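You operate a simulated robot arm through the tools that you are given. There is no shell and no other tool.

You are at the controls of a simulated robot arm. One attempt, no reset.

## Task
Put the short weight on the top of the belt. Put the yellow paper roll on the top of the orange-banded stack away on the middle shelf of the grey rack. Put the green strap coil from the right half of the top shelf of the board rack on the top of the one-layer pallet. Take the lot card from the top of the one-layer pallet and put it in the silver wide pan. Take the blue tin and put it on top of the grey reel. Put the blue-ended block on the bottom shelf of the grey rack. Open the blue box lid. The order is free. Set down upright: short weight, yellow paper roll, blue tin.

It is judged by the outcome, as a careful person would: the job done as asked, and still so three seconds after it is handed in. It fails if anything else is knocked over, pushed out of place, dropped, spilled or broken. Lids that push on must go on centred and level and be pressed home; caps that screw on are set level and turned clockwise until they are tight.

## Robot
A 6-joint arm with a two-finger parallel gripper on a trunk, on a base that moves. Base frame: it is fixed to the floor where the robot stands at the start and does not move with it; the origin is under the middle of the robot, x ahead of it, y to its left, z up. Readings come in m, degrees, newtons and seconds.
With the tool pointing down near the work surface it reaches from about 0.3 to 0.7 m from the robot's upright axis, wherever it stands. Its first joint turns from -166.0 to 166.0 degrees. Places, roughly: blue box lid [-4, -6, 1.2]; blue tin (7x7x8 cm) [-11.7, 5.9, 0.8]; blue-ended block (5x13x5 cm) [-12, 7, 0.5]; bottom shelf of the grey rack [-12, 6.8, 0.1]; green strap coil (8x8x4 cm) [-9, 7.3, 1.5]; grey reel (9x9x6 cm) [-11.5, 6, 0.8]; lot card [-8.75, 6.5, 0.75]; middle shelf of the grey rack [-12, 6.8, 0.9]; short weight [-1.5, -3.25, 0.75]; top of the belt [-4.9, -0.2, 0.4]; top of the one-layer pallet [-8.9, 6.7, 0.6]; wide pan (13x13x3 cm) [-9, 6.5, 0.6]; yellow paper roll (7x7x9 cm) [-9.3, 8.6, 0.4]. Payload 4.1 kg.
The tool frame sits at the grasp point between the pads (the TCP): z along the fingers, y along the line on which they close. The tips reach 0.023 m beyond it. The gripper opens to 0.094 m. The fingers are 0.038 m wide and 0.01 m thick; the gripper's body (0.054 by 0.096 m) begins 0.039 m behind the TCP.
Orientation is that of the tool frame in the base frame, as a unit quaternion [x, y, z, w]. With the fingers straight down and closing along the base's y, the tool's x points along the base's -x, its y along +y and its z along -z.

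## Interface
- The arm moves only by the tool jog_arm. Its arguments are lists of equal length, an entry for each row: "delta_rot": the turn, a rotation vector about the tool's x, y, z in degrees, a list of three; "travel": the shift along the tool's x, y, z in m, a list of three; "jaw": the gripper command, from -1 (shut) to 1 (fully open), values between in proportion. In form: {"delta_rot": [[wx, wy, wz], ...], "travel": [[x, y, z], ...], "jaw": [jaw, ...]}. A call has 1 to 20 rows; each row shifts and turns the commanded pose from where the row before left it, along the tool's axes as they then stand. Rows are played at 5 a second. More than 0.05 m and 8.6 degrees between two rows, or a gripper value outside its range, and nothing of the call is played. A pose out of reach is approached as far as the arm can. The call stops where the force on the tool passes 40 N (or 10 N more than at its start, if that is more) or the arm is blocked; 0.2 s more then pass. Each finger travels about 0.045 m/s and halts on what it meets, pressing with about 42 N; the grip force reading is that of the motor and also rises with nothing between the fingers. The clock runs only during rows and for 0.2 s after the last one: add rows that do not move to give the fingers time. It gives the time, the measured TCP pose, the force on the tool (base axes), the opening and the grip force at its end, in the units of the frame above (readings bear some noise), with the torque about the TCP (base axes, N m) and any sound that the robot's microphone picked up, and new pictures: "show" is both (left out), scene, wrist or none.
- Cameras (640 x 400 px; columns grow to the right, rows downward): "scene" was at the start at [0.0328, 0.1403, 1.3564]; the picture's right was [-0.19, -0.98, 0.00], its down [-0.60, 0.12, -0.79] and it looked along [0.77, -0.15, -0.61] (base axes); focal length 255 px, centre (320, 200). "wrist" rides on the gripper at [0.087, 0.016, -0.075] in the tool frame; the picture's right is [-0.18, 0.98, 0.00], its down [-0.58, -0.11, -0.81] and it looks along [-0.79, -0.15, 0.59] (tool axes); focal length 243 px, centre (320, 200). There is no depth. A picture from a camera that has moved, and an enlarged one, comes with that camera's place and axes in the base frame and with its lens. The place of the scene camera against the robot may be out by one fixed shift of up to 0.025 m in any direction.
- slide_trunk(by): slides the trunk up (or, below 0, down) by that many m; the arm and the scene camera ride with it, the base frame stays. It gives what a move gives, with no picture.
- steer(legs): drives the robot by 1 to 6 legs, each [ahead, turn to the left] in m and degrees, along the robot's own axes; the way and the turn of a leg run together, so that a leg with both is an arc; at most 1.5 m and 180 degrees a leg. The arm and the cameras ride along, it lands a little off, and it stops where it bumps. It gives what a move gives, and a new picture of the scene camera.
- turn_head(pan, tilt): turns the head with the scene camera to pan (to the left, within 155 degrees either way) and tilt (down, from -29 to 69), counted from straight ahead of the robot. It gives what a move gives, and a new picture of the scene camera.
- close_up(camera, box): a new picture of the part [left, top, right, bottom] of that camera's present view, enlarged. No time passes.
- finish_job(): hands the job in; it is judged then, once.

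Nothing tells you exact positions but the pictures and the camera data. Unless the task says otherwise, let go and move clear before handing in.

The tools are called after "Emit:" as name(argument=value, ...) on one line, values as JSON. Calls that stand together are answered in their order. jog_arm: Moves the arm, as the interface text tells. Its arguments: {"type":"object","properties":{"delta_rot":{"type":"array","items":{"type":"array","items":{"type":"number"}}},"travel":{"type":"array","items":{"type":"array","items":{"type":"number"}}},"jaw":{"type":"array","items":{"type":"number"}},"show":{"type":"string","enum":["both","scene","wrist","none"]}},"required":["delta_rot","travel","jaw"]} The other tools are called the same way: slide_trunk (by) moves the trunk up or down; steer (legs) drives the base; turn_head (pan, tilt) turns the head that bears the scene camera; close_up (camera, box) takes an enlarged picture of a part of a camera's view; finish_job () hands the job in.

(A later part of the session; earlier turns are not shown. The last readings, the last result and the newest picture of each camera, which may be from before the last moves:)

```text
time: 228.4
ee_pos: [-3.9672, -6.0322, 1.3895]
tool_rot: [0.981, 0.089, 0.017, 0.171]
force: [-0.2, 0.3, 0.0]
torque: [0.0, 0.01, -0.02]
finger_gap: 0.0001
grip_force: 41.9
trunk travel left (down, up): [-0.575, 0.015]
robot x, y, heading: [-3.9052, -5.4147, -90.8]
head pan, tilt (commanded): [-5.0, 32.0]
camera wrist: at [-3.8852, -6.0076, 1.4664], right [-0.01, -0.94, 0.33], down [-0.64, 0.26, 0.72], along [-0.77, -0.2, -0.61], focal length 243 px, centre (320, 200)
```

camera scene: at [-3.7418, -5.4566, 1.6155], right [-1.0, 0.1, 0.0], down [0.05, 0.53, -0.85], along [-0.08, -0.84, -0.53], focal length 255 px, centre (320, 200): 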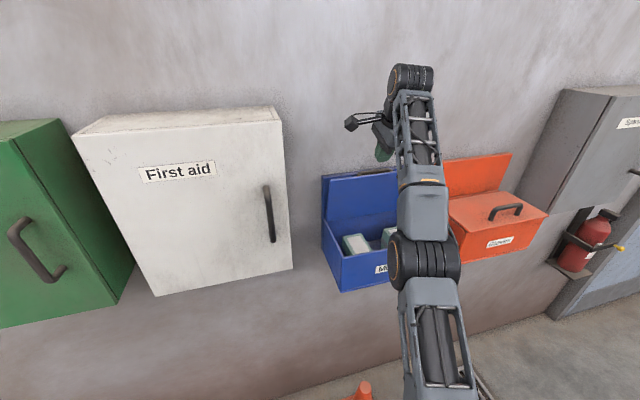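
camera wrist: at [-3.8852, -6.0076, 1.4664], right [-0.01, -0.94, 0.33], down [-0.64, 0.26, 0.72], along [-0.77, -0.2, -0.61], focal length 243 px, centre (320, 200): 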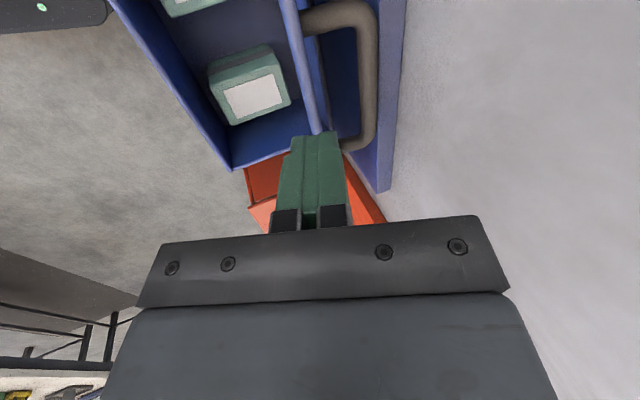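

From here I can see the handle is almost against the back plate, so the lid is already open as far as it goes. I'll back away and free the stretched arm.

Emit:
steer(legs=[[-0.6, 0]])

Emit:
jog_arm(delta_rot=[[0, 0, 0], [0, 0, 0]], travel=[[0, 0, 0.01], [0, 0, 0.01]], jaw=[-1, -1], show="none")

```text
time: 231.8
ee_pos: [-3.9621, -5.4275, 1.3901]
tool_rot: [0.981, 0.087, 0.015, 0.172]
force: [-1.0, 0.1, -0.2]
torque: [0.02, 0.01, 0.0]
finger_gap: 0.0001
grip_force: 41.8
trunk travel left (down, up): [-0.575, 0.015]
robot x, y, heading: [-3.8981, -4.8126, -91.0]
head pan, tilt (commanded): [-5.0, 32.0]
camera scene: at [-3.7334, -4.8505, 1.6156], right [-0.99, 0.1, 0.0], down [0.05, 0.53, -0.85], along [-0.09, -0.84, -0.53], focal length 255 px, centre (320, 200)
```

scene: 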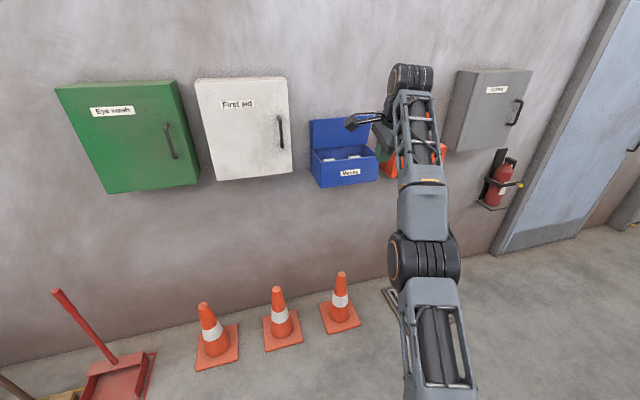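

```text
time: 232.4
ee_pos: [-3.9617, -5.4393, 1.3754]
tool_rot: [0.981, 0.087, 0.016, 0.171]
force: [0.2, 0.3, 0.5]
torque: [0.0, 0.03, -0.03]
finger_gap: 0.0
grip_force: 42.3
out of reach, approached as far as the arm can: row 1, 2
trunk travel left (down, up): [-0.575, 0.015]
robot x, y, heading: [-3.9008, -4.808, -90.6]
head pan, tilt (commanded): [-5.0, 32.0]
```

It responds when I move down along the tool. I'll keep lowering to leave the full stretch, then pull in.

Emit:
jog_arm(delta_rot=[[0, 0, 0], [0, 0, 0], [0, 0, 0], [0, 0, 0], [0, 0, 0], [0, 0, 0]], travel=[[0, -0.02, 0.03], [0, -0.02, 0.03], [0, -0.02, 0.03], [0, -0.03, 0.03], [0, -0.03, 0.03], [0, -0.03, 0.03]], jaw=[-1, -1, -1, -1, -1, -1], show="none")

```text
time: 233.8
ee_pos: [-3.972, -5.4609, 1.3434]
tool_rot: [0.981, 0.088, 0.015, 0.171]
force: [-0.2, 0.8, -0.8]
torque: [0.04, 0.02, 0.0]
finger_gap: 0.0
grip_force: 41.6
out of reach, approached as far as the arm can: row 1, 2, 3, 4, 5, 6
trunk travel left (down, up): [-0.575, 0.015]
robot x, y, heading: [-3.9, -4.813, -90.8]
head pan, tilt (commanded): [-5.0, 32.0]
```

Emit:
jog_arm(delta_rot=[[0, 0, 0], [0, 0, 0], [0, 0, 0], [0, 0, 0], [0, 0, 0], [0, 0, 0]], travel=[[0, 0, 0], [0, 0, 0], [0, 0, 0], [0, 0, 0], [0, 0, 0], [0, 0, 0]], jaw=[-1, -1, -1, -1, -1, -1], show="both")

```text
time: 235.2
ee_pos: [-3.9717, -5.4596, 1.3441]
tool_rot: [0.981, 0.087, 0.015, 0.172]
force: [0.7, 0.3, -0.6]
torque: [0.02, 0.0, -0.02]
finger_gap: 0.0
grip_force: 42.1
trunk travel left (down, up): [-0.575, 0.015]
robot x, y, heading: [-3.8978, -4.8106, -91.1]
head pan, tilt (commanded): [-5.0, 32.0]
camera scene: at [-3.7334, -4.851, 1.6155], right [-0.99, 0.1, 0.0], down [0.05, 0.53, -0.85], along [-0.09, -0.84, -0.53], focal length 255 px, centre (320, 200)
camera wrist: at [-3.8885, -5.4355, 1.4204], right [-0.02, -0.94, 0.33], down [-0.64, 0.27, 0.72], along [-0.77, -0.2, -0.61], focal length 243 px, centre (320, 200)
```

scene: 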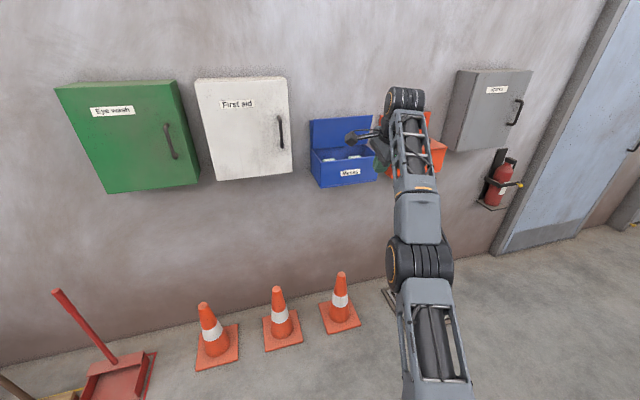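
wrist: 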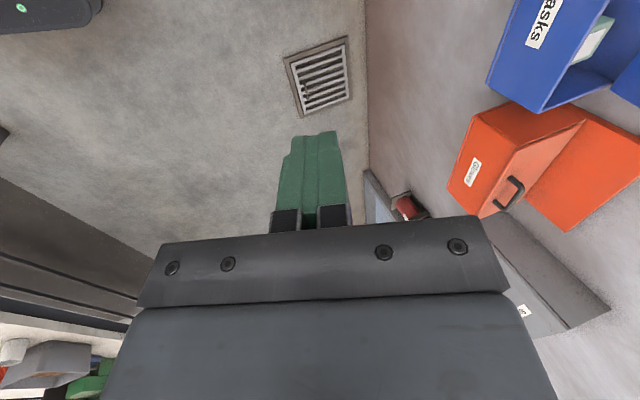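

The arm is straight and slides only along its outer limit. I'll try moving the other way, up and inward, to get the elbow to bend.

Emit:
jog_arm(delta_rot=[[0, 0, 0], [0, 0, 0], [0, 0, 0], [0, 0, 0]], travel=[[0, -0.02, -0.028], [0, -0.02, -0.028], [0, -0.03, -0.01], [0, -0.03, 0.0]], jaw=[-1, -1, -1, -1], show="none")

```text
time: 236.2
ee_pos: [-3.9928, -5.3473, 1.3706]
tool_rot: [0.981, 0.087, 0.016, 0.171]
force: [-1.0, 0.1, -0.7]
torque: [-0.03, -0.03, -0.04]
finger_gap: 0.0002
grip_force: 42.2
out of reach, approached as far as the arm can: row 1
trunk travel left (down, up): [-0.575, 0.015]
robot x, y, heading: [-3.9004, -4.8091, -91.1]
head pan, tilt (commanded): [-5.0, 32.0]
```

The elbow is free again. I'll restore the straight-down, forward tool pose, pull in and lower the trunk for travel.

Emit:
jog_arm(delta_rot=[[5, 0, 0], [5, 0, 0], [5, 0, 0], [5, 0, 0], [0, 0, -8.2], [0, 0, -8.2], [0, 0, -8.2], [0, 0, -8.2], [0, 0, -8.2], [0, 0, -8.2], [0, 0, -8.2], [0, 0, -8.2], [0, 0, -8.2], [0, 0, -6.2]], travel=[[0, -0.02, 0.01], [0, -0.02, 0.01], [0, -0.02, 0.01], [0, -0.02, 0.01], [0, 0, 0.01], [0, 0, 0.01], [0, 0, 0.01], [0, 0, 0.01], [0, 0, 0.01], [0, 0, 0], [0, 0, 0], [0, 0, 0], [0, 0, 0], [0, 0, 0]], jaw=[0, 0, 0, 0, 0, 0, 0, 0, 0, 0, 0, 0, 0, 0], show="none")

Emit:
slide_trunk(by=-0.25)

Emit:
turn_head(pan=0, tilt=25)

Emit:
close_up(camera="scene", box=[270, 60, 450, 200])

```text
time: 239.2
ee_pos: [-4.0049, -5.2772, 1.2665]
tool_rot: [0.704, 0.71, 0.002, -0.001]
force: [-0.1, 0.8, 1.0]
torque: [0.01, 0.01, 0.02]
finger_gap: 0.0469
grip_force: 0.0
trunk travel left (down, up): [-0.575, 0.015]
robot x, y, heading: [-3.8967, -4.8108, -91.0]
head pan, tilt (commanded): [-5.0, 32.0]
```

```text
time: 241.8
ee_pos: [-4.0048, -5.2777, 1.0165]
tool_rot: [0.706, 0.708, 0.001, -0.001]
force: [-0.1, 0.2, 0.6]
torque: [-0.03, 0.02, 0.02]
finger_gap: 0.0467
grip_force: 0.1
trunk travel left (down, up): [-0.325, 0.265]
robot x, y, heading: [-3.8999, -4.808, -91.0]
head pan, tilt (commanded): [-5.0, 32.0]
```

```text
time: 242.5
ee_pos: [-4.0042, -5.2751, 1.0172]
tool_rot: [0.706, 0.708, 0.001, -0.001]
force: [-0.2, -0.9, -0.1]
torque: [0.0, 0.0, 0.0]
finger_gap: 0.0472
grip_force: 0.1
trunk travel left (down, up): [-0.325, 0.265]
robot x, y, heading: [-3.8996, -4.8078, -91.2]
head pan, tilt (commanded): [0.0, 25.0]
camera scene: at [-3.7257, -4.854, 1.3766], right [-1.0, 0.02, 0.0], down [0.01, 0.42, -0.91], along [-0.01, -0.91, -0.42], focal length 255 px, centre (320, 200)
```

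scene: 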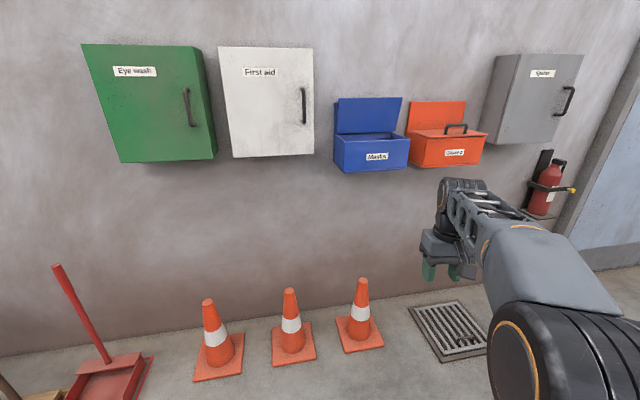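

```text
2.86 times, centred on (360, 130) of scene
camera zoom: at [-3.7257, -4.854, 1.3766], right [-1.0, 0.02, 0.0], down [0.01, 0.42, -0.91], along [-0.01, -0.91, -0.42], focal length 730 px, centre (206, 400)
```

zoom: 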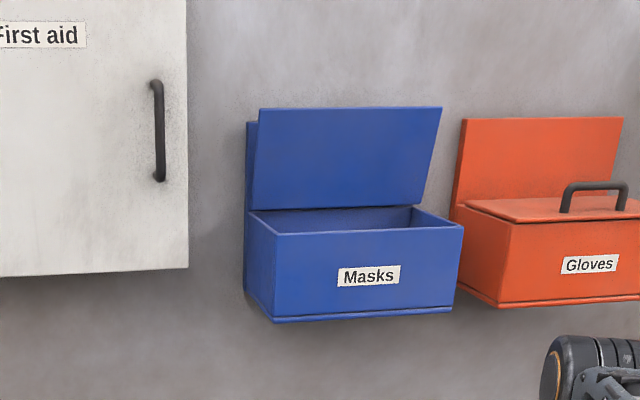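

The lid stays open on its own. Next is the far area, so I'll turn around and drive back north through the corridor.

Emit:
steer(legs=[[0, -90], [0, -80], [1.2, 0], [0.85, -2]])

Emit:
turn_head(pan=40, tilt=15)

```text
time: 259.9
ee_pos: [-4.191, -2.3068, 1.0166]
tool_rot: [0.757, -0.653, 0.001, 0.001]
force: [0.6, -0.1, 0.4]
torque: [-0.02, -0.03, 0.02]
finger_gap: 0.047
grip_force: 0.0
trunk travel left (down, up): [-0.325, 0.265]
robot x, y, heading: [-4.2311, -2.7835, 97.2]
head pan, tilt (commanded): [0.0, 25.0]
camera scene: at [-4.3891, -2.7835, 1.3767], right [0.99, 0.13, 0.0], down [0.05, -0.42, -0.91], along [-0.12, 0.9, -0.42], focal length 255 px, centre (320, 200)
```

scene: 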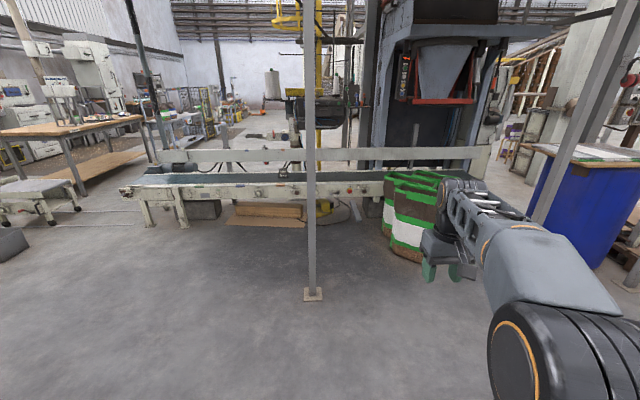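

```text
time: 261.0
ee_pos: [-4.1908, -2.3073, 1.0161]
tool_rot: [0.758, -0.653, 0.001, 0.002]
force: [-0.1, -0.4, -0.2]
torque: [0.03, 0.01, 0.03]
finger_gap: 0.0469
grip_force: 0.0
trunk travel left (down, up): [-0.325, 0.265]
robot x, y, heading: [-4.2283, -2.7856, 97.2]
head pan, tilt (commanded): [40.0, 15.0]
camera scene: at [-4.4459, -2.8115, 1.3929], right [0.68, 0.74, 0.0], down [0.19, -0.18, -0.97], along [-0.71, 0.65, -0.26], focal length 255 px, centre (320, 200)
```

scene: 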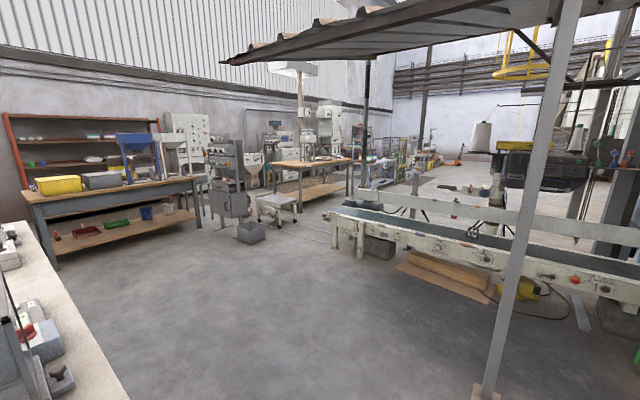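

The way leads west past the conveyor's near end, through the gap before the bench at x of about -7. I'll drive to that gap.

Emit:
steer(legs=[[0.3, 0], [0, 60], [1.3, 0], [1.3, 0], [0, -40]])

Emit:
turn_head(pan=0, tilt=15)

Emit:
turn_head(pan=-50, tilt=15)

```text
time: 279.9
ee_pos: [-6.7881, -1.0063, 1.0166]
tool_rot: [0.858, -0.514, 0.001, 0.001]
force: [0.6, -0.3, -0.7]
torque: [-0.01, 0.02, -0.01]
finger_gap: 0.0472
grip_force: 0.0
trunk travel left (down, up): [-0.325, 0.265]
robot x, y, heading: [-6.6634, -1.4696, 117.1]
head pan, tilt (commanded): [40.0, 15.0]
camera scene: at [-6.8631, -1.5695, 1.3929], right [0.39, 0.92, 0.0], down [0.24, -0.1, -0.97], along [-0.89, 0.38, -0.26], focal length 255 px, centre (320, 200)
```

scene: 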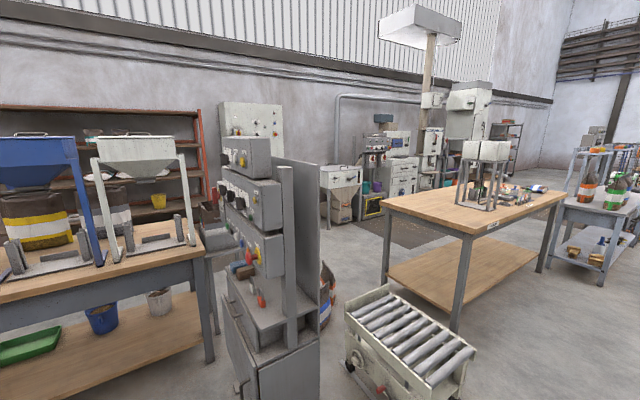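

```text
time: 280.9
ee_pos: [-6.7893, -1.0055, 1.0163]
tool_rot: [0.857, -0.515, 0.001, 0.001]
force: [0.7, 0.0, -0.1]
torque: [0.0, 0.03, -0.01]
finger_gap: 0.0471
grip_force: 0.1
trunk travel left (down, up): [-0.325, 0.265]
robot x, y, heading: [-6.6637, -1.4689, 116.6]
head pan, tilt (commanded): [0.0, 15.0]
camera scene: at [-6.8196, -1.5229, 1.3929], right [0.89, 0.45, 0.0], down [0.12, -0.23, -0.97], along [-0.44, 0.86, -0.26], focal length 255 px, centre (320, 200)
```

scene: 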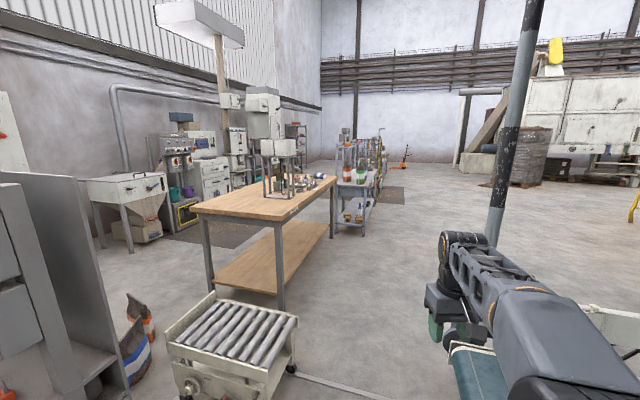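

```text
time: 282.1
ee_pos: [-6.7888, -1.0062, 1.0166]
tool_rot: [0.858, -0.514, 0.001, 0.0]
force: [-0.8, -0.3, -0.3]
torque: [-0.01, 0.0, 0.01]
finger_gap: 0.047
grip_force: 0.0
trunk travel left (down, up): [-0.325, 0.265]
robot x, y, heading: [-6.6625, -1.4701, 116.9]
head pan, tilt (commanded): [-50.0, 15.0]
camera scene: at [-6.7407, -1.5202, 1.3929], right [0.92, -0.39, 0.0], down [-0.1, -0.24, -0.97], along [0.38, 0.89, -0.26], focal length 255 px, centre (320, 200)
```

scene: 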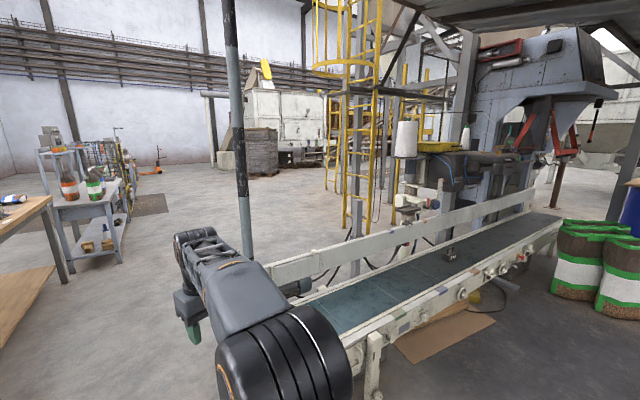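

The passage between the roller cart and the conveyor's end is clear. I'll drive north through it.

Emit:
steer(legs=[[0, -5.6], [0.95, 0], [0, -12], [1.4, 0], [1.4, 0]])

Emit:
turn_head(pan=0, tilt=12)

Emit:
turn_head(pan=45, tilt=12)

```text
time: 301.5
ee_pos: [-7.4652, 2.6591, 1.0164]
tool_rot: [0.775, -0.632, 0.001, 0.001]
force: [0.0, -0.1, -0.7]
torque: [0.02, 0.01, 0.02]
finger_gap: 0.0469
grip_force: 0.0
trunk travel left (down, up): [-0.325, 0.265]
robot x, y, heading: [-7.48, 2.1781, 100.2]
head pan, tilt (commanded): [-50.0, 15.0]
camera scene: at [-7.5629, 2.1545, 1.3929], right [0.77, -0.64, 0.0], down [-0.16, -0.2, -0.97], along [0.62, 0.74, -0.26], focal length 255 px, centre (320, 200)
```

scene: 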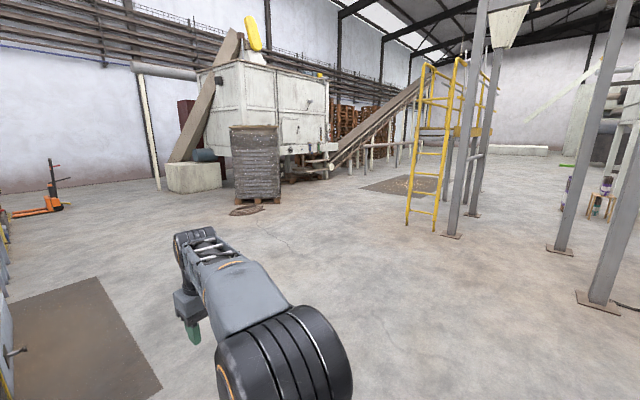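

```text
time: 302.7
ee_pos: [-7.466, 2.6603, 1.0174]
tool_rot: [0.775, -0.632, 0.002, 0.001]
force: [-0.4, -0.5, -0.1]
torque: [-0.01, 0.0, 0.02]
finger_gap: 0.0469
grip_force: 0.1
trunk travel left (down, up): [-0.325, 0.265]
robot x, y, heading: [-7.4811, 2.1829, 100.7]
head pan, tilt (commanded): [0.0, 12.0]
camera scene: at [-7.6392, 2.1743, 1.3978], right [0.98, 0.18, 0.0], down [0.04, -0.2, -0.98], along [-0.18, 0.96, -0.21], focal length 255 px, centre (320, 200)
```

scene: 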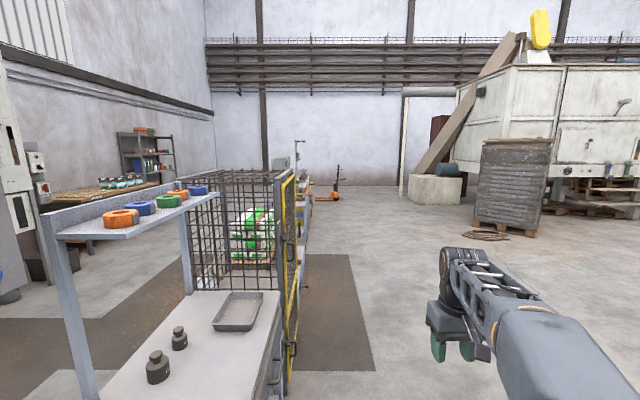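

```text
time: 303.8
ee_pos: [-7.4655, 2.6594, 1.0172]
tool_rot: [0.774, -0.633, 0.002, 0.001]
force: [-0.5, -0.2, -0.7]
torque: [-0.01, 0.03, -0.02]
finger_gap: 0.0471
grip_force: 0.1
trunk travel left (down, up): [-0.325, 0.265]
robot x, y, heading: [-7.4773, 2.1814, 100.3]
head pan, tilt (commanded): [45.0, 12.0]
camera scene: at [-7.6992, 2.1356, 1.3978], right [0.57, 0.82, 0.0], down [0.17, -0.12, -0.98], along [-0.8, 0.56, -0.21], focal length 255 px, centre (320, 200)
```

scene: 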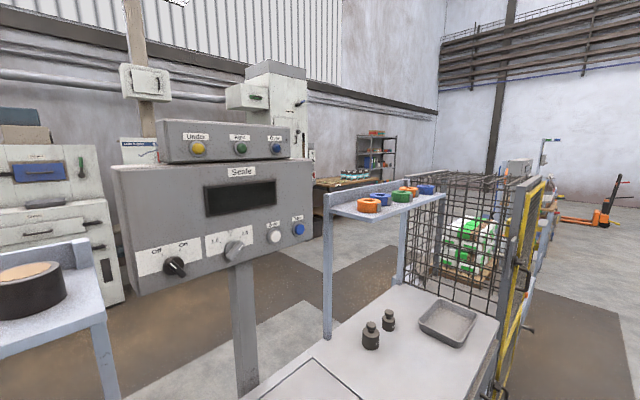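

The target area lies further north. I'll keep clear of the mesh cage on the left and drive on.

Emit:
steer(legs=[[0, -7], [1.3, 0], [1.3, 6]])

Emit:
turn_head(pan=20, tilt=12)

Emit:
turn_head(pan=70, tilt=12)

```text
time: 317.2
ee_pos: [-7.6972, 5.266, 1.0172]
tool_rot: [0.773, -0.635, 0.001, 0.001]
force: [-0.2, 0.0, 0.4]
torque: [0.01, 0.02, 0.0]
finger_gap: 0.0473
grip_force: 0.0
trunk travel left (down, up): [-0.325, 0.265]
robot x, y, heading: [-7.7112, 4.7882, 100.1]
head pan, tilt (commanded): [45.0, 12.0]
camera scene: at [-7.9345, 4.7438, 1.3978], right [0.57, 0.82, 0.0], down [0.17, -0.12, -0.98], along [-0.8, 0.56, -0.21], focal length 255 px, centre (320, 200)
```

scene: 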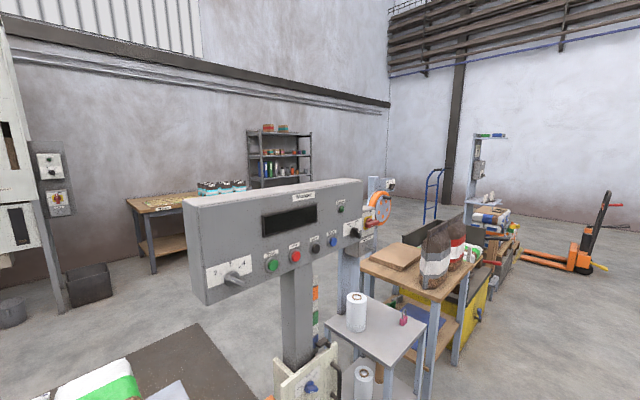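

```text
time: 318.1
ee_pos: [-7.6974, 5.2659, 1.0162]
tool_rot: [0.772, -0.635, 0.001, 0.002]
force: [-0.9, -0.2, -0.8]
torque: [0.05, 0.02, -0.01]
finger_gap: 0.0469
grip_force: 0.0
trunk travel left (down, up): [-0.325, 0.265]
robot x, y, heading: [-7.7101, 4.7871, 100.0]
head pan, tilt (commanded): [20.0, 12.0]
camera scene: at [-7.9048, 4.771, 1.3978], right [0.87, 0.5, 0.0], down [0.1, -0.18, -0.98], along [-0.49, 0.85, -0.21], focal length 255 px, centre (320, 200)
```

scene: 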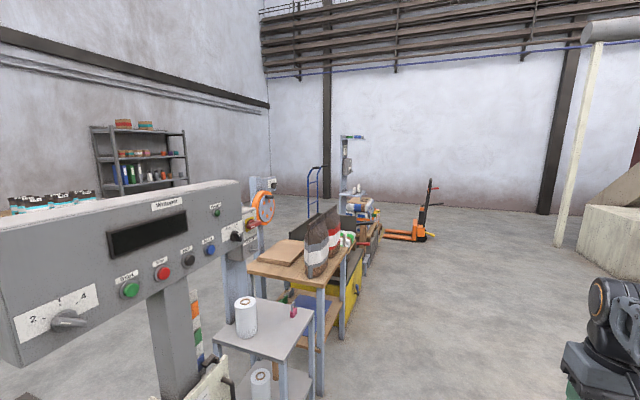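

```text
time: 319.2
ee_pos: [-7.6968, 5.2661, 1.0168]
tool_rot: [0.772, -0.635, 0.001, 0.001]
force: [0.8, -0.8, 0.6]
torque: [0.0, 0.02, -0.04]
finger_gap: 0.0472
grip_force: 0.0
trunk travel left (down, up): [-0.325, 0.265]
robot x, y, heading: [-7.7115, 4.7843, 99.9]
head pan, tilt (commanded): [70.0, 12.0]
camera scene: at [-7.95, 4.7066, 1.3978], right [0.17, 0.98, 0.0], down [0.2, -0.04, -0.98], along [-0.96, 0.17, -0.21], focal length 255 px, centre (320, 200)
```

scene: 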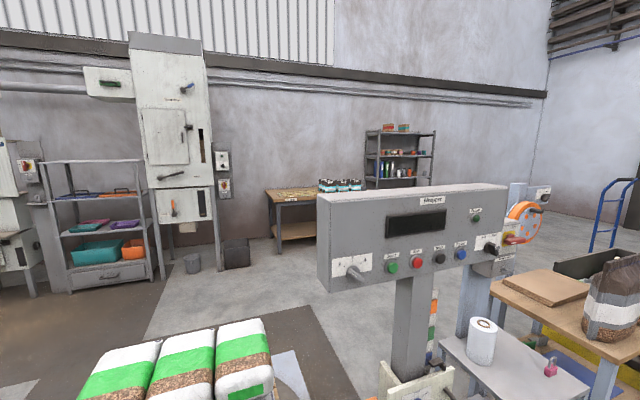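

Emit:
turn_head(pan=25, tilt=18)

Emit:
close_up(camera="scene", box=[260, 80, 520, 320])

```text
time: 320.4
ee_pos: [-7.6972, 5.2655, 1.0168]
tool_rot: [0.772, -0.636, 0.001, 0.002]
force: [-0.4, -0.4, 0.3]
torque: [-0.01, 0.01, 0.02]
finger_gap: 0.0471
grip_force: 0.0
trunk travel left (down, up): [-0.325, 0.265]
robot x, y, heading: [-7.7126, 4.7911, 100.0]
head pan, tilt (commanded): [25.0, 18.0]
camera scene: at [-7.9117, 4.7667, 1.388], right [0.82, 0.57, 0.0], down [0.18, -0.25, -0.95], along [-0.55, 0.78, -0.31], focal length 255 px, centre (320, 200)
```

scene: 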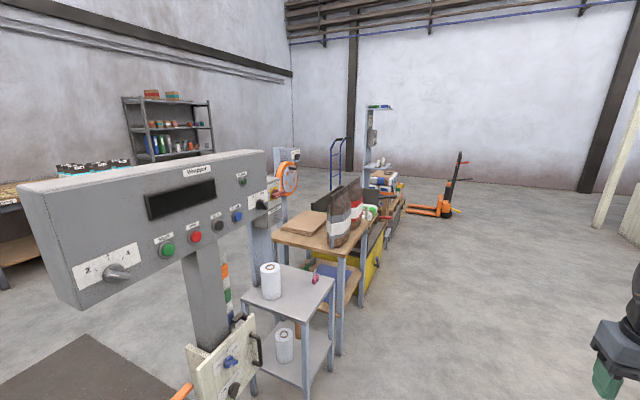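

```text
1.67 times, centred on (390, 200) of scene
camera zoom: at [-7.9117, 4.7667, 1.388], right [0.82, 0.57, 0.0], down [0.18, -0.25, -0.95], along [-0.55, 0.78, -0.31], focal length 426 px, centre (203, 200)
```

zoom: 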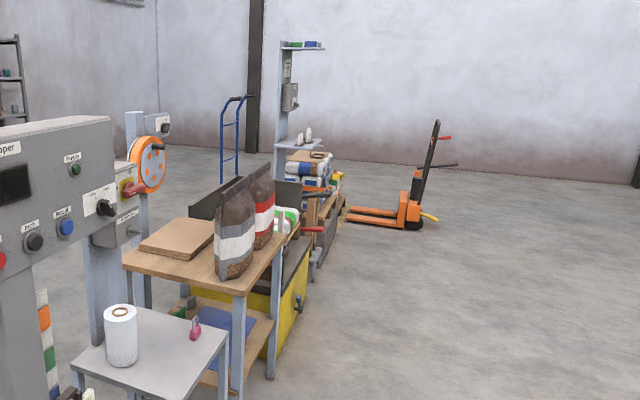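

The board rack with blue and green coils on its top shelf is ahead, with bag pallets beside it. I'll drive alongside and look left.

Emit:
steer(legs=[[1.2, -3]])

Emit:
turn_head(pan=50, tilt=22)

```text
time: 326.4
ee_pos: [-7.8645, 6.4522, 1.0166]
tool_rot: [0.76, -0.65, 0.001, 0.001]
force: [0.4, -0.7, 0.1]
torque: [-0.02, 0.04, -0.01]
finger_gap: 0.0468
grip_force: 0.1
trunk travel left (down, up): [-0.325, 0.265]
robot x, y, heading: [-7.8983, 5.9744, 97.9]
head pan, tilt (commanded): [25.0, 18.0]
camera scene: at [-8.0974, 5.961, 1.388], right [0.84, 0.54, 0.0], down [0.17, -0.26, -0.95], along [-0.52, 0.8, -0.31], focal length 255 px, centre (320, 200)
```

scene: 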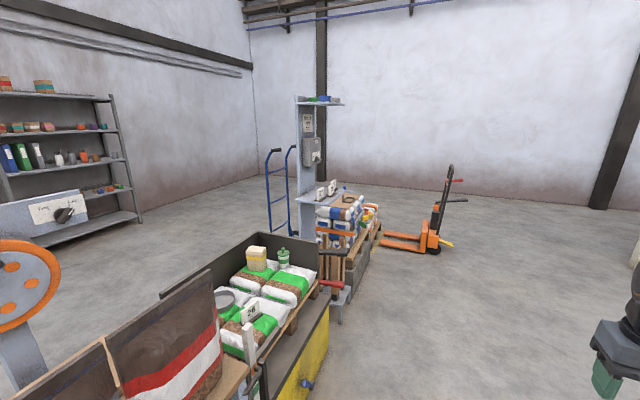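

```text
time: 327.3
ee_pos: [-7.864, 6.4518, 1.017]
tool_rot: [0.759, -0.651, 0.001, 0.001]
force: [0.2, -0.5, 0.5]
torque: [0.02, -0.03, 0.0]
finger_gap: 0.0471
grip_force: 0.1
trunk travel left (down, up): [-0.325, 0.265]
robot x, y, heading: [-7.8973, 5.973, 97.7]
head pan, tilt (commanded): [50.0, 22.0]
camera scene: at [-8.1253, 5.9321, 1.3815], right [0.53, 0.85, 0.0], down [0.32, -0.2, -0.93], along [-0.78, 0.49, -0.37], focal length 255 px, centre (320, 200)
```

scene: 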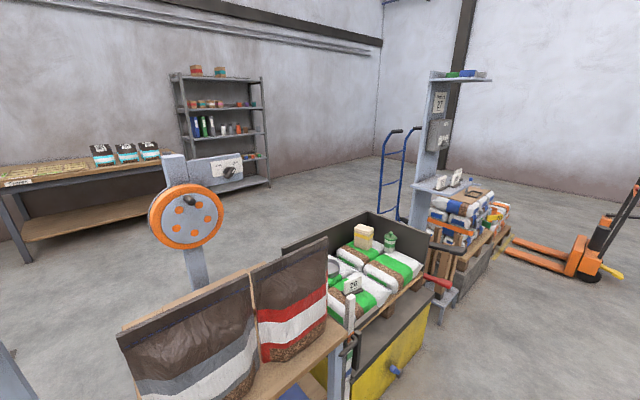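

Emit:
close_up(camera="scene", box=[270, 190, 460, 330])

Emit:
close_up(camera="scene", box=[150, 50, 290, 210])

Emit:
close_up(camera="scene", box=[400, 50, 540, 320])

```text
2.86 times, centred on (365, 260) of scene
camera zoom: at [-8.1253, 5.9321, 1.3815], right [0.53, 0.85, 0.0], down [0.32, -0.2, -0.93], along [-0.78, 0.49, -0.37], focal length 730 px, centre (191, 29)
```

zoom: 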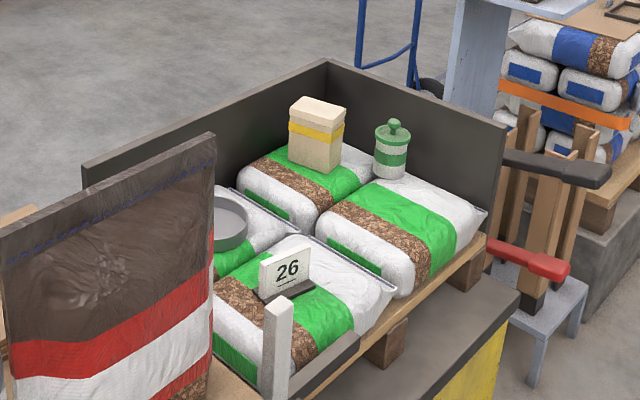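

```text
2.50 times, centred on (220, 130) of scene
camera zoom: at [-8.1253, 5.9321, 1.3815], right [0.53, 0.85, 0.0], down [0.32, -0.2, -0.93], along [-0.78, 0.49, -0.37], focal length 638 px, centre (570, 375)
```

zoom: 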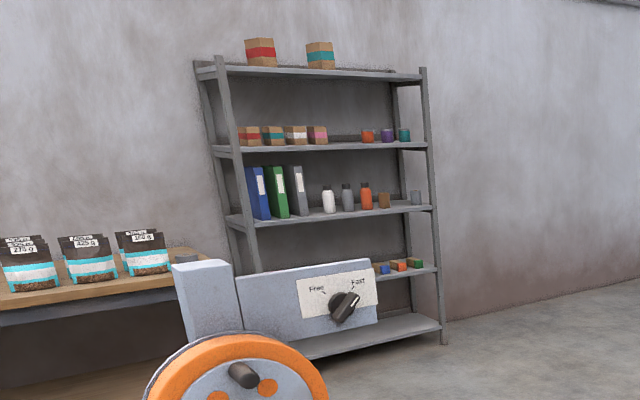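

```text
1.48 times, centred on (470, 185) of scene
camera zoom: at [-8.1253, 5.9321, 1.3815], right [0.53, 0.85, 0.0], down [0.32, -0.2, -0.93], along [-0.78, 0.49, -0.37], focal length 378 px, centre (98, 222)
```

zoom: 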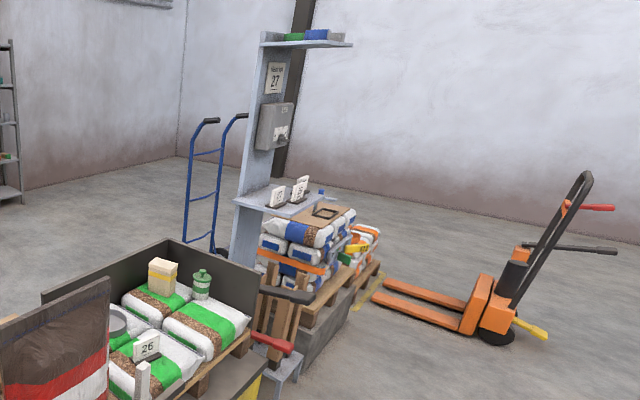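

The one-layer pallet carries four green-banded bags with the "26" lot card, the silver pan, a cream box and a green canister. The rack with shelves in the distance is the grey rack. I'll drive forward and face the pallet from its open east side.

Emit:
steer(legs=[[0.69, 0], [0, 92]])

Emit:
turn_head(pan=0, tilt=40)

```text
time: 335.0
ee_pos: [-8.4717, 6.6641, 1.0163]
tool_rot: [0.995, 0.101, 0.002, 0.001]
force: [-0.1, -0.1, -0.1]
torque: [0.02, 0.03, -0.01]
finger_gap: 0.0469
grip_force: 0.0
trunk travel left (down, up): [-0.325, 0.265]
robot x, y, heading: [-7.991, 6.6533, -169.3]
head pan, tilt (commanded): [50.0, 22.0]
camera scene: at [-7.9421, 6.4113, 1.3815], right [-0.87, 0.49, 0.0], down [0.18, 0.33, -0.93], along [-0.46, -0.81, -0.37], focal length 255 px, centre (320, 200)
```

scene: 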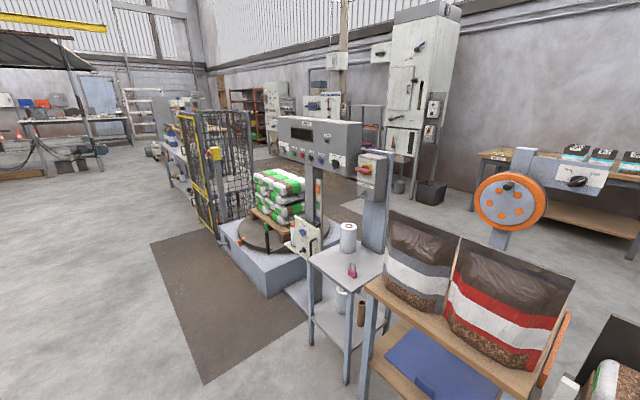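

```text
time: 336.2
ee_pos: [-8.4726, 6.6652, 1.0164]
tool_rot: [0.995, 0.101, 0.002, 0.0]
force: [0.4, -0.1, 0.1]
torque: [0.02, -0.01, 0.0]
finger_gap: 0.0473
grip_force: 0.0
trunk travel left (down, up): [-0.325, 0.265]
robot x, y, heading: [-7.9922, 6.6517, -169.3]
head pan, tilt (commanded): [0.0, 40.0]
camera scene: at [-7.98, 6.4766, 1.3534], right [-0.18, 0.98, 0.0], down [0.63, 0.12, -0.77], along [-0.75, -0.14, -0.64], focal length 255 px, centre (320, 200)
```

scene: 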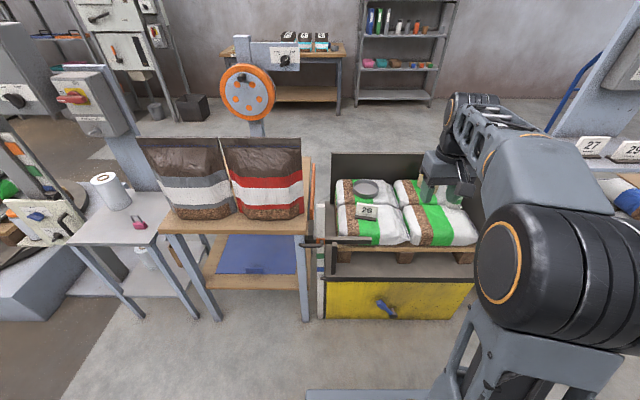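

The card stands at about (-8.70, 6.51) and the pan at about (-8.91, 6.51). I'll move 0.29 m closer, stopping short of the yellow base, and look with the wrist camera.

Emit:
steer(legs=[[0.29, 0]])

Emit:
jog_arm(delta_rot=[[0, 0, 0], [0, 0, 0], [0, 0, 0]], travel=[[0.03, 0, 0], [0.03, 0, 0], [0.02, 0, 0]], jaw=[0.6, 0.6, 0.6], show="both")

```text
time: 338.2
ee_pos: [-8.7567, 6.6132, 1.016]
tool_rot: [0.995, 0.101, 0.002, 0.0]
force: [-0.1, 0.4, 0.3]
torque: [0.04, 0.03, -0.02]
finger_gap: 0.047
grip_force: 0.0
trunk travel left (down, up): [-0.325, 0.265]
robot x, y, heading: [-8.2789, 6.6033, -169.6]
head pan, tilt (commanded): [0.0, 40.0]
camera scene: at [-8.2644, 6.424, 1.3533], right [-0.18, 0.98, 0.0], down [0.63, 0.12, -0.77], along [-0.75, -0.14, -0.64], focal length 255 px, centre (320, 200)
```

scene: 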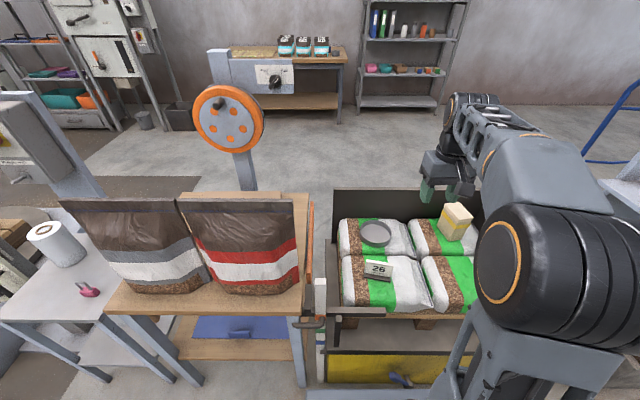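

```text
time: 339.0
ee_pos: [-8.6778, 6.6282, 1.0168]
tool_rot: [0.995, 0.101, 0.002, 0.0]
force: [0.2, 0.6, 0.7]
torque: [0.02, 0.0, -0.01]
finger_gap: 0.0752
grip_force: 0.0
trunk travel left (down, up): [-0.325, 0.265]
robot x, y, heading: [-8.2788, 6.6018, -169.3]
head pan, tilt (commanded): [0.0, 40.0]
camera scene: at [-8.2645, 6.4239, 1.3533], right [-0.18, 0.98, 0.0], down [0.63, 0.12, -0.77], along [-0.75, -0.14, -0.64], focal length 255 px, centre (320, 200)
camera wrist: at [-8.5905, 6.6294, 1.0923], right [0.02, -1.0, 0.0], down [-0.59, -0.01, 0.8], along [-0.8, -0.01, -0.59], focal length 243 px, centre (320, 200)
```

scene: 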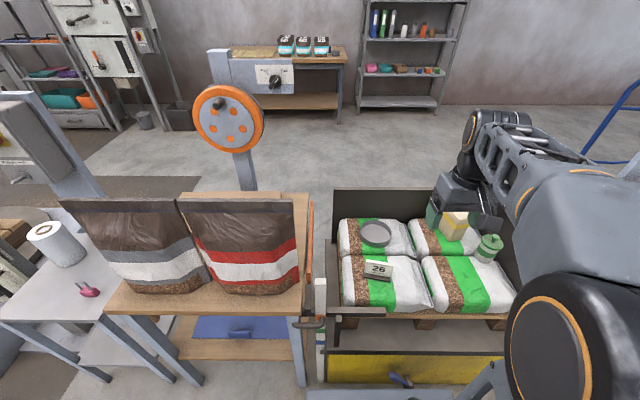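
wrist: 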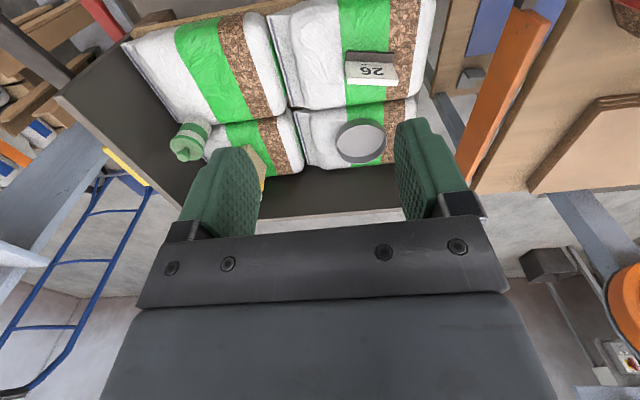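

Emit:
close_up(camera="wrist", box=[300, 20, 440, 180])

Emit:
close_up(camera="scene", box=[330, 200, 480, 320])

```text
2.50 times, centred on (370, 100) of wrist
camera zoom: at [-8.5905, 6.6294, 1.0923], right [0.02, -1.0, 0.0], down [-0.59, -0.01, 0.8], along [-0.8, -0.01, -0.59], focal length 606 px, centre (195, 450)
```

zoom: 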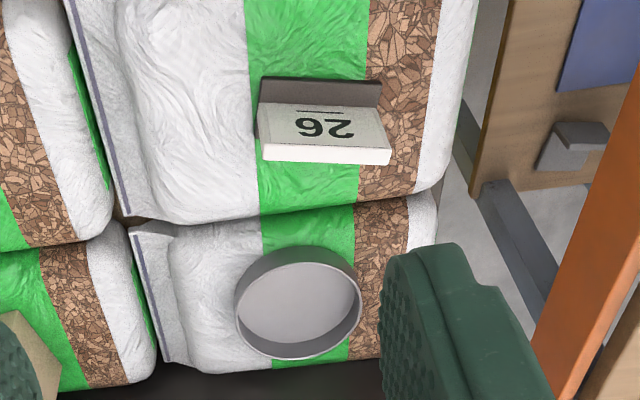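

```text
3.33 times, centred on (405, 260) of scene
camera zoom: at [-8.2645, 6.4239, 1.3533], right [-0.18, 0.98, 0.0], down [0.63, 0.12, -0.77], along [-0.75, -0.14, -0.64], focal length 851 px, centre (37, 0)
```

zoom: 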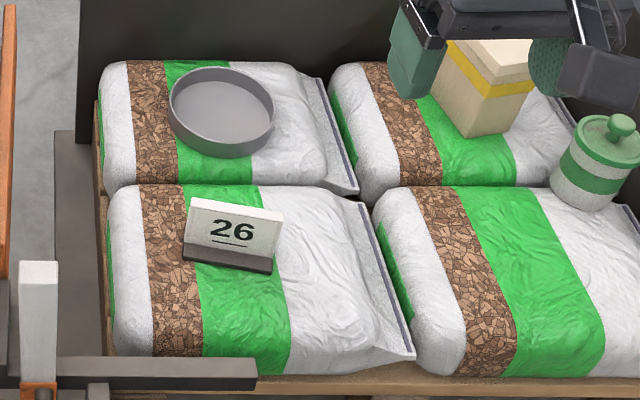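

I make the card's base about (-8.79, 6.53, 0.58), leaning back about 20°, and the pan about (-8.99, 6.515). I'll move 6 cm closer and turn the gripper to grip the card front-to-back, with the camera on the north side away from the tall bags.

Emit:
steer(legs=[[0.06, 0]])

Emit:
jog_arm(delta_rot=[[0, 0, -8.2], [0, 0, -8.2], [0, 0, -8.2], [0, 0, -8.2], [0, 0, -8.2], [0, 0, -8.2], [0, 0, -8.2], [0, 0, -8.2], [0, 0, -8.2], [0, 0, -8.2], [0, 0, -8]], travel=[[0, 0, 0], [0, 0, 0], [0, 0, 0], [0, 0, 0], [0, 0, 0], [0, 0, 0], [0, 0, 0], [0, 0, 0], [0, 0, 0], [0, 0, 0], [0, 0, 0]], jaw=[0.6, 0.6, 0.6, 0.6, 0.6, 0.6, 0.6, 0.6, 0.6, 0.6, 0.6], show="both")

```text
time: 340.0
ee_pos: [-8.7396, 6.6188, 1.0177]
tool_rot: [0.995, 0.101, 0.001, 0.0]
force: [0.1, -0.6, -0.7]
torque: [0.01, 0.02, -0.01]
finger_gap: 0.0752
grip_force: 0.1
trunk travel left (down, up): [-0.325, 0.265]
robot x, y, heading: [-8.3357, 6.5912, -169.6]
head pan, tilt (commanded): [0.0, 40.0]
camera scene: at [-8.3244, 6.4129, 1.3533], right [-0.18, 0.98, 0.0], down [0.63, 0.12, -0.77], along [-0.75, -0.14, -0.64], focal length 255 px, centre (320, 200)
```

scene: 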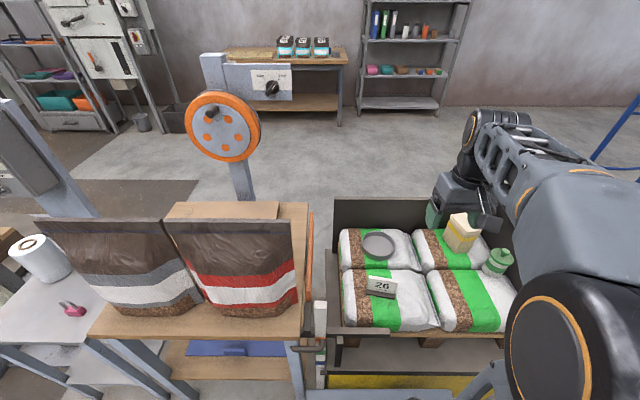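

```text
time: 342.4
ee_pos: [-8.7399, 6.618, 1.0176]
tool_rot: [0.631, 0.776, 0.001, 0.002]
force: [-0.5, -0.1, -0.4]
torque: [0.02, -0.02, 0.01]
finger_gap: 0.0749
grip_force: 0.0
trunk travel left (down, up): [-0.325, 0.265]
robot x, y, heading: [-8.3392, 6.588, -169.4]
head pan, tilt (commanded): [0.0, 40.0]
camera scene: at [-8.3245, 6.4128, 1.3533], right [-0.18, 0.98, 0.0], down [0.63, 0.12, -0.77], along [-0.75, -0.14, -0.64], focal length 255 px, centre (320, 200)
camera wrist: at [-8.7407, 6.7047, 1.0922], right [1.0, 0.02, 0.0], down [0.01, -0.59, 0.81], along [0.02, -0.81, -0.59], focal length 243 px, centre (320, 200)
```

scene: 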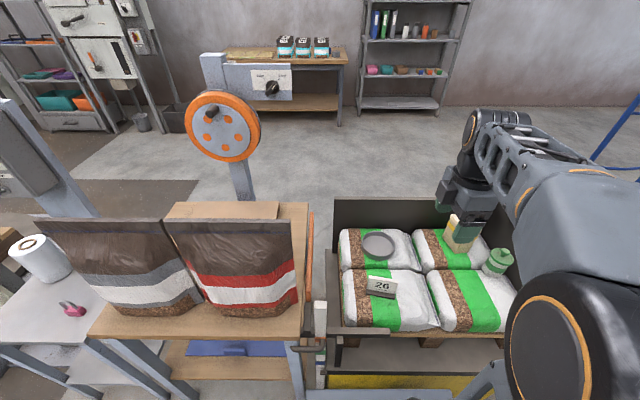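
wrist: 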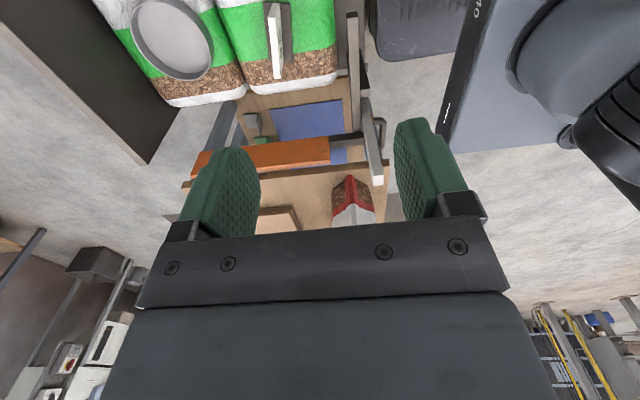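

Emit:
close_up(camera="wrist", box=[130, 0, 350, 110])

```text
2.91 times, centred on (240, 55) of wrist
camera zoom: at [-8.7407, 6.7047, 1.0922], right [1.0, 0.02, 0.0], down [0.01, -0.59, 0.81], along [0.02, -0.81, -0.59], focal length 706 px, centre (553, 622)
```

zoom: 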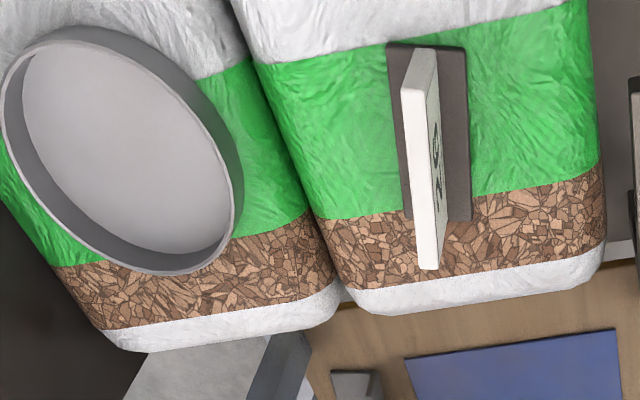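

I can see the card's profile clearly: a flat base about 5 by 10 cm with a nearly upright slab. I'll move above the slab and lower to a hover.

Emit:
jog_arm(delta_rot=[[0, 0, 0], [0, 0, 0], [0, 0, 0], [0, 0, 0], [0, 0, 0], [0, 0, 0], [0, 0, 0], [0, 0, 0]], travel=[[-0.026, -0.0286, 0.01], [-0.026, -0.0286, 0.02], [-0.026, -0.0286, 0.02], [0, 0, 0.05], [0, 0, 0.05], [0, 0, 0.05], [0, 0, 0.05], [0, 0, 0.048]], jaw=[0.6, 0.6, 0.6, 0.6, 0.6, 0.6, 0.6, 0.6], show="both")

Emit:
close_up(camera="wrist", box=[200, 0, 440, 200])

```text
time: 344.2
ee_pos: [-8.8049, 6.5247, 0.7177]
tool_rot: [0.632, 0.775, 0.001, 0.001]
force: [0.0, 0.6, 0.1]
torque: [0.01, 0.02, 0.0]
finger_gap: 0.0751
grip_force: 0.1
trunk travel left (down, up): [-0.325, 0.265]
robot x, y, heading: [-8.3382, 6.5886, -169.4]
head pan, tilt (commanded): [0.0, 40.0]
camera scene: at [-8.3244, 6.4128, 1.3534], right [-0.18, 0.98, 0.0], down [0.63, 0.12, -0.77], along [-0.75, -0.14, -0.64], focal length 255 px, centre (320, 200)
camera wrist: at [-8.8069, 6.6119, 0.7935], right [1.0, 0.02, 0.0], down [0.01, -0.59, 0.81], along [0.02, -0.81, -0.59], focal length 243 px, centre (320, 200)
```

scene: 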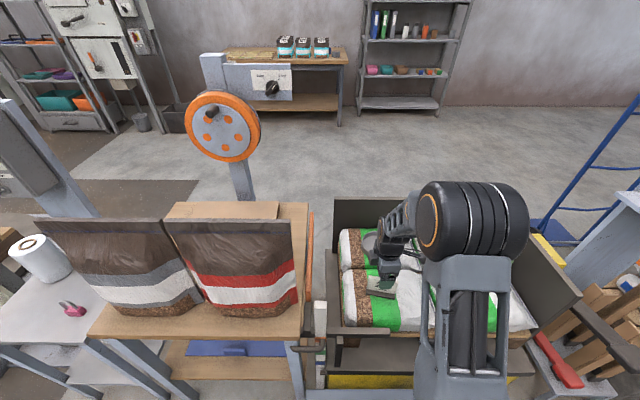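
wrist: 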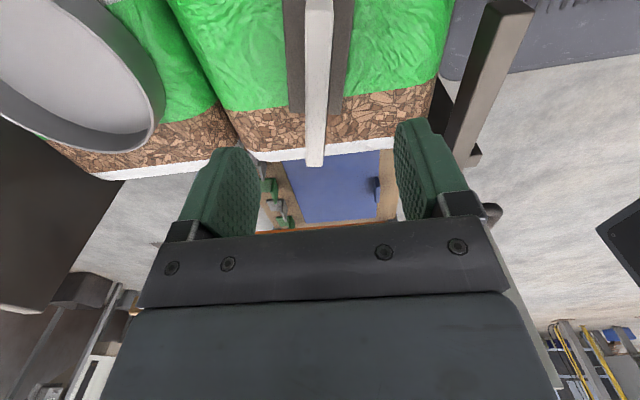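

```text
2.00 times, centred on (320, 100) of wrist
camera zoom: at [-8.8069, 6.6119, 0.7935], right [1.0, 0.02, 0.0], down [0.01, -0.59, 0.81], along [0.02, -0.81, -0.59], focal length 485 px, centre (320, 400)
```

zoom: 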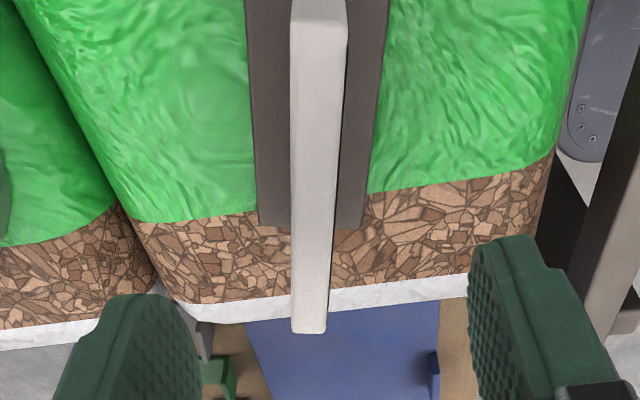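

The slab lies along world y, so I need another 12° of turn and about 2 cm of shift. Then I'll lower and grip it.

Emit:
jog_arm(delta_rot=[[0, 0, 6], [0, 0, 5.8], [0, 0, 0], [0, 0, 0]], travel=[[0, 0, 0], [0, 0, 0], [-0.0187, -0.002, 0], [0, 0, 0.04]], jaw=[0.6, 0.6, 0.6, 0.6], show="wrist")

Emit:
close_up(camera="wrist", box=[200, 0, 440, 230])

```text
time: 345.2
ee_pos: [-8.8063, 6.5048, 0.6797]
tool_rot: [0.708, 0.706, 0.002, 0.001]
force: [0.1, 0.1, 0.4]
torque: [-0.01, 0.04, -0.02]
finger_gap: 0.0755
grip_force: 0.1
trunk travel left (down, up): [-0.325, 0.265]
robot x, y, heading: [-8.3382, 6.5893, -169.6]
head pan, tilt (commanded): [0.0, 40.0]
camera wrist: at [-8.791, 6.5911, 0.754], right [0.98, -0.19, 0.0], down [-0.11, -0.58, 0.81], along [-0.15, -0.79, -0.59], focal length 243 px, centre (320, 200)
```

wrist: 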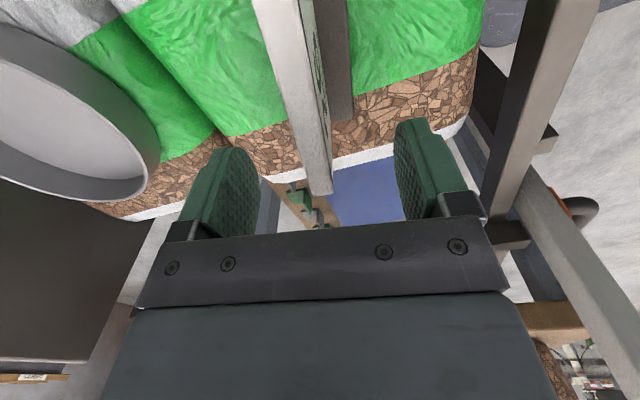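

```text
1.74 times, centred on (320, 115) of wrist
camera zoom: at [-8.791, 6.5911, 0.754], right [0.98, -0.19, 0.0], down [-0.11, -0.58, 0.81], along [-0.15, -0.79, -0.59], focal length 422 px, centre (320, 348)
```

zoom: 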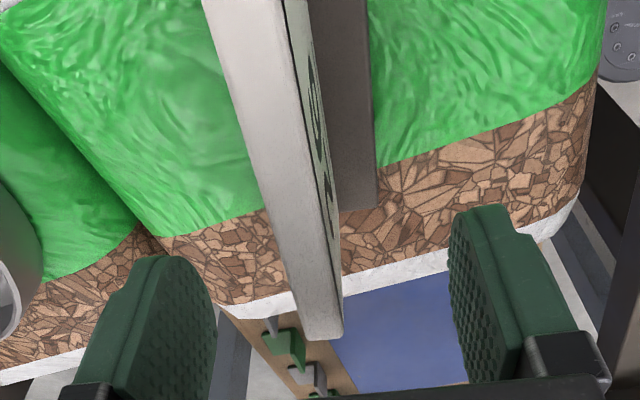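

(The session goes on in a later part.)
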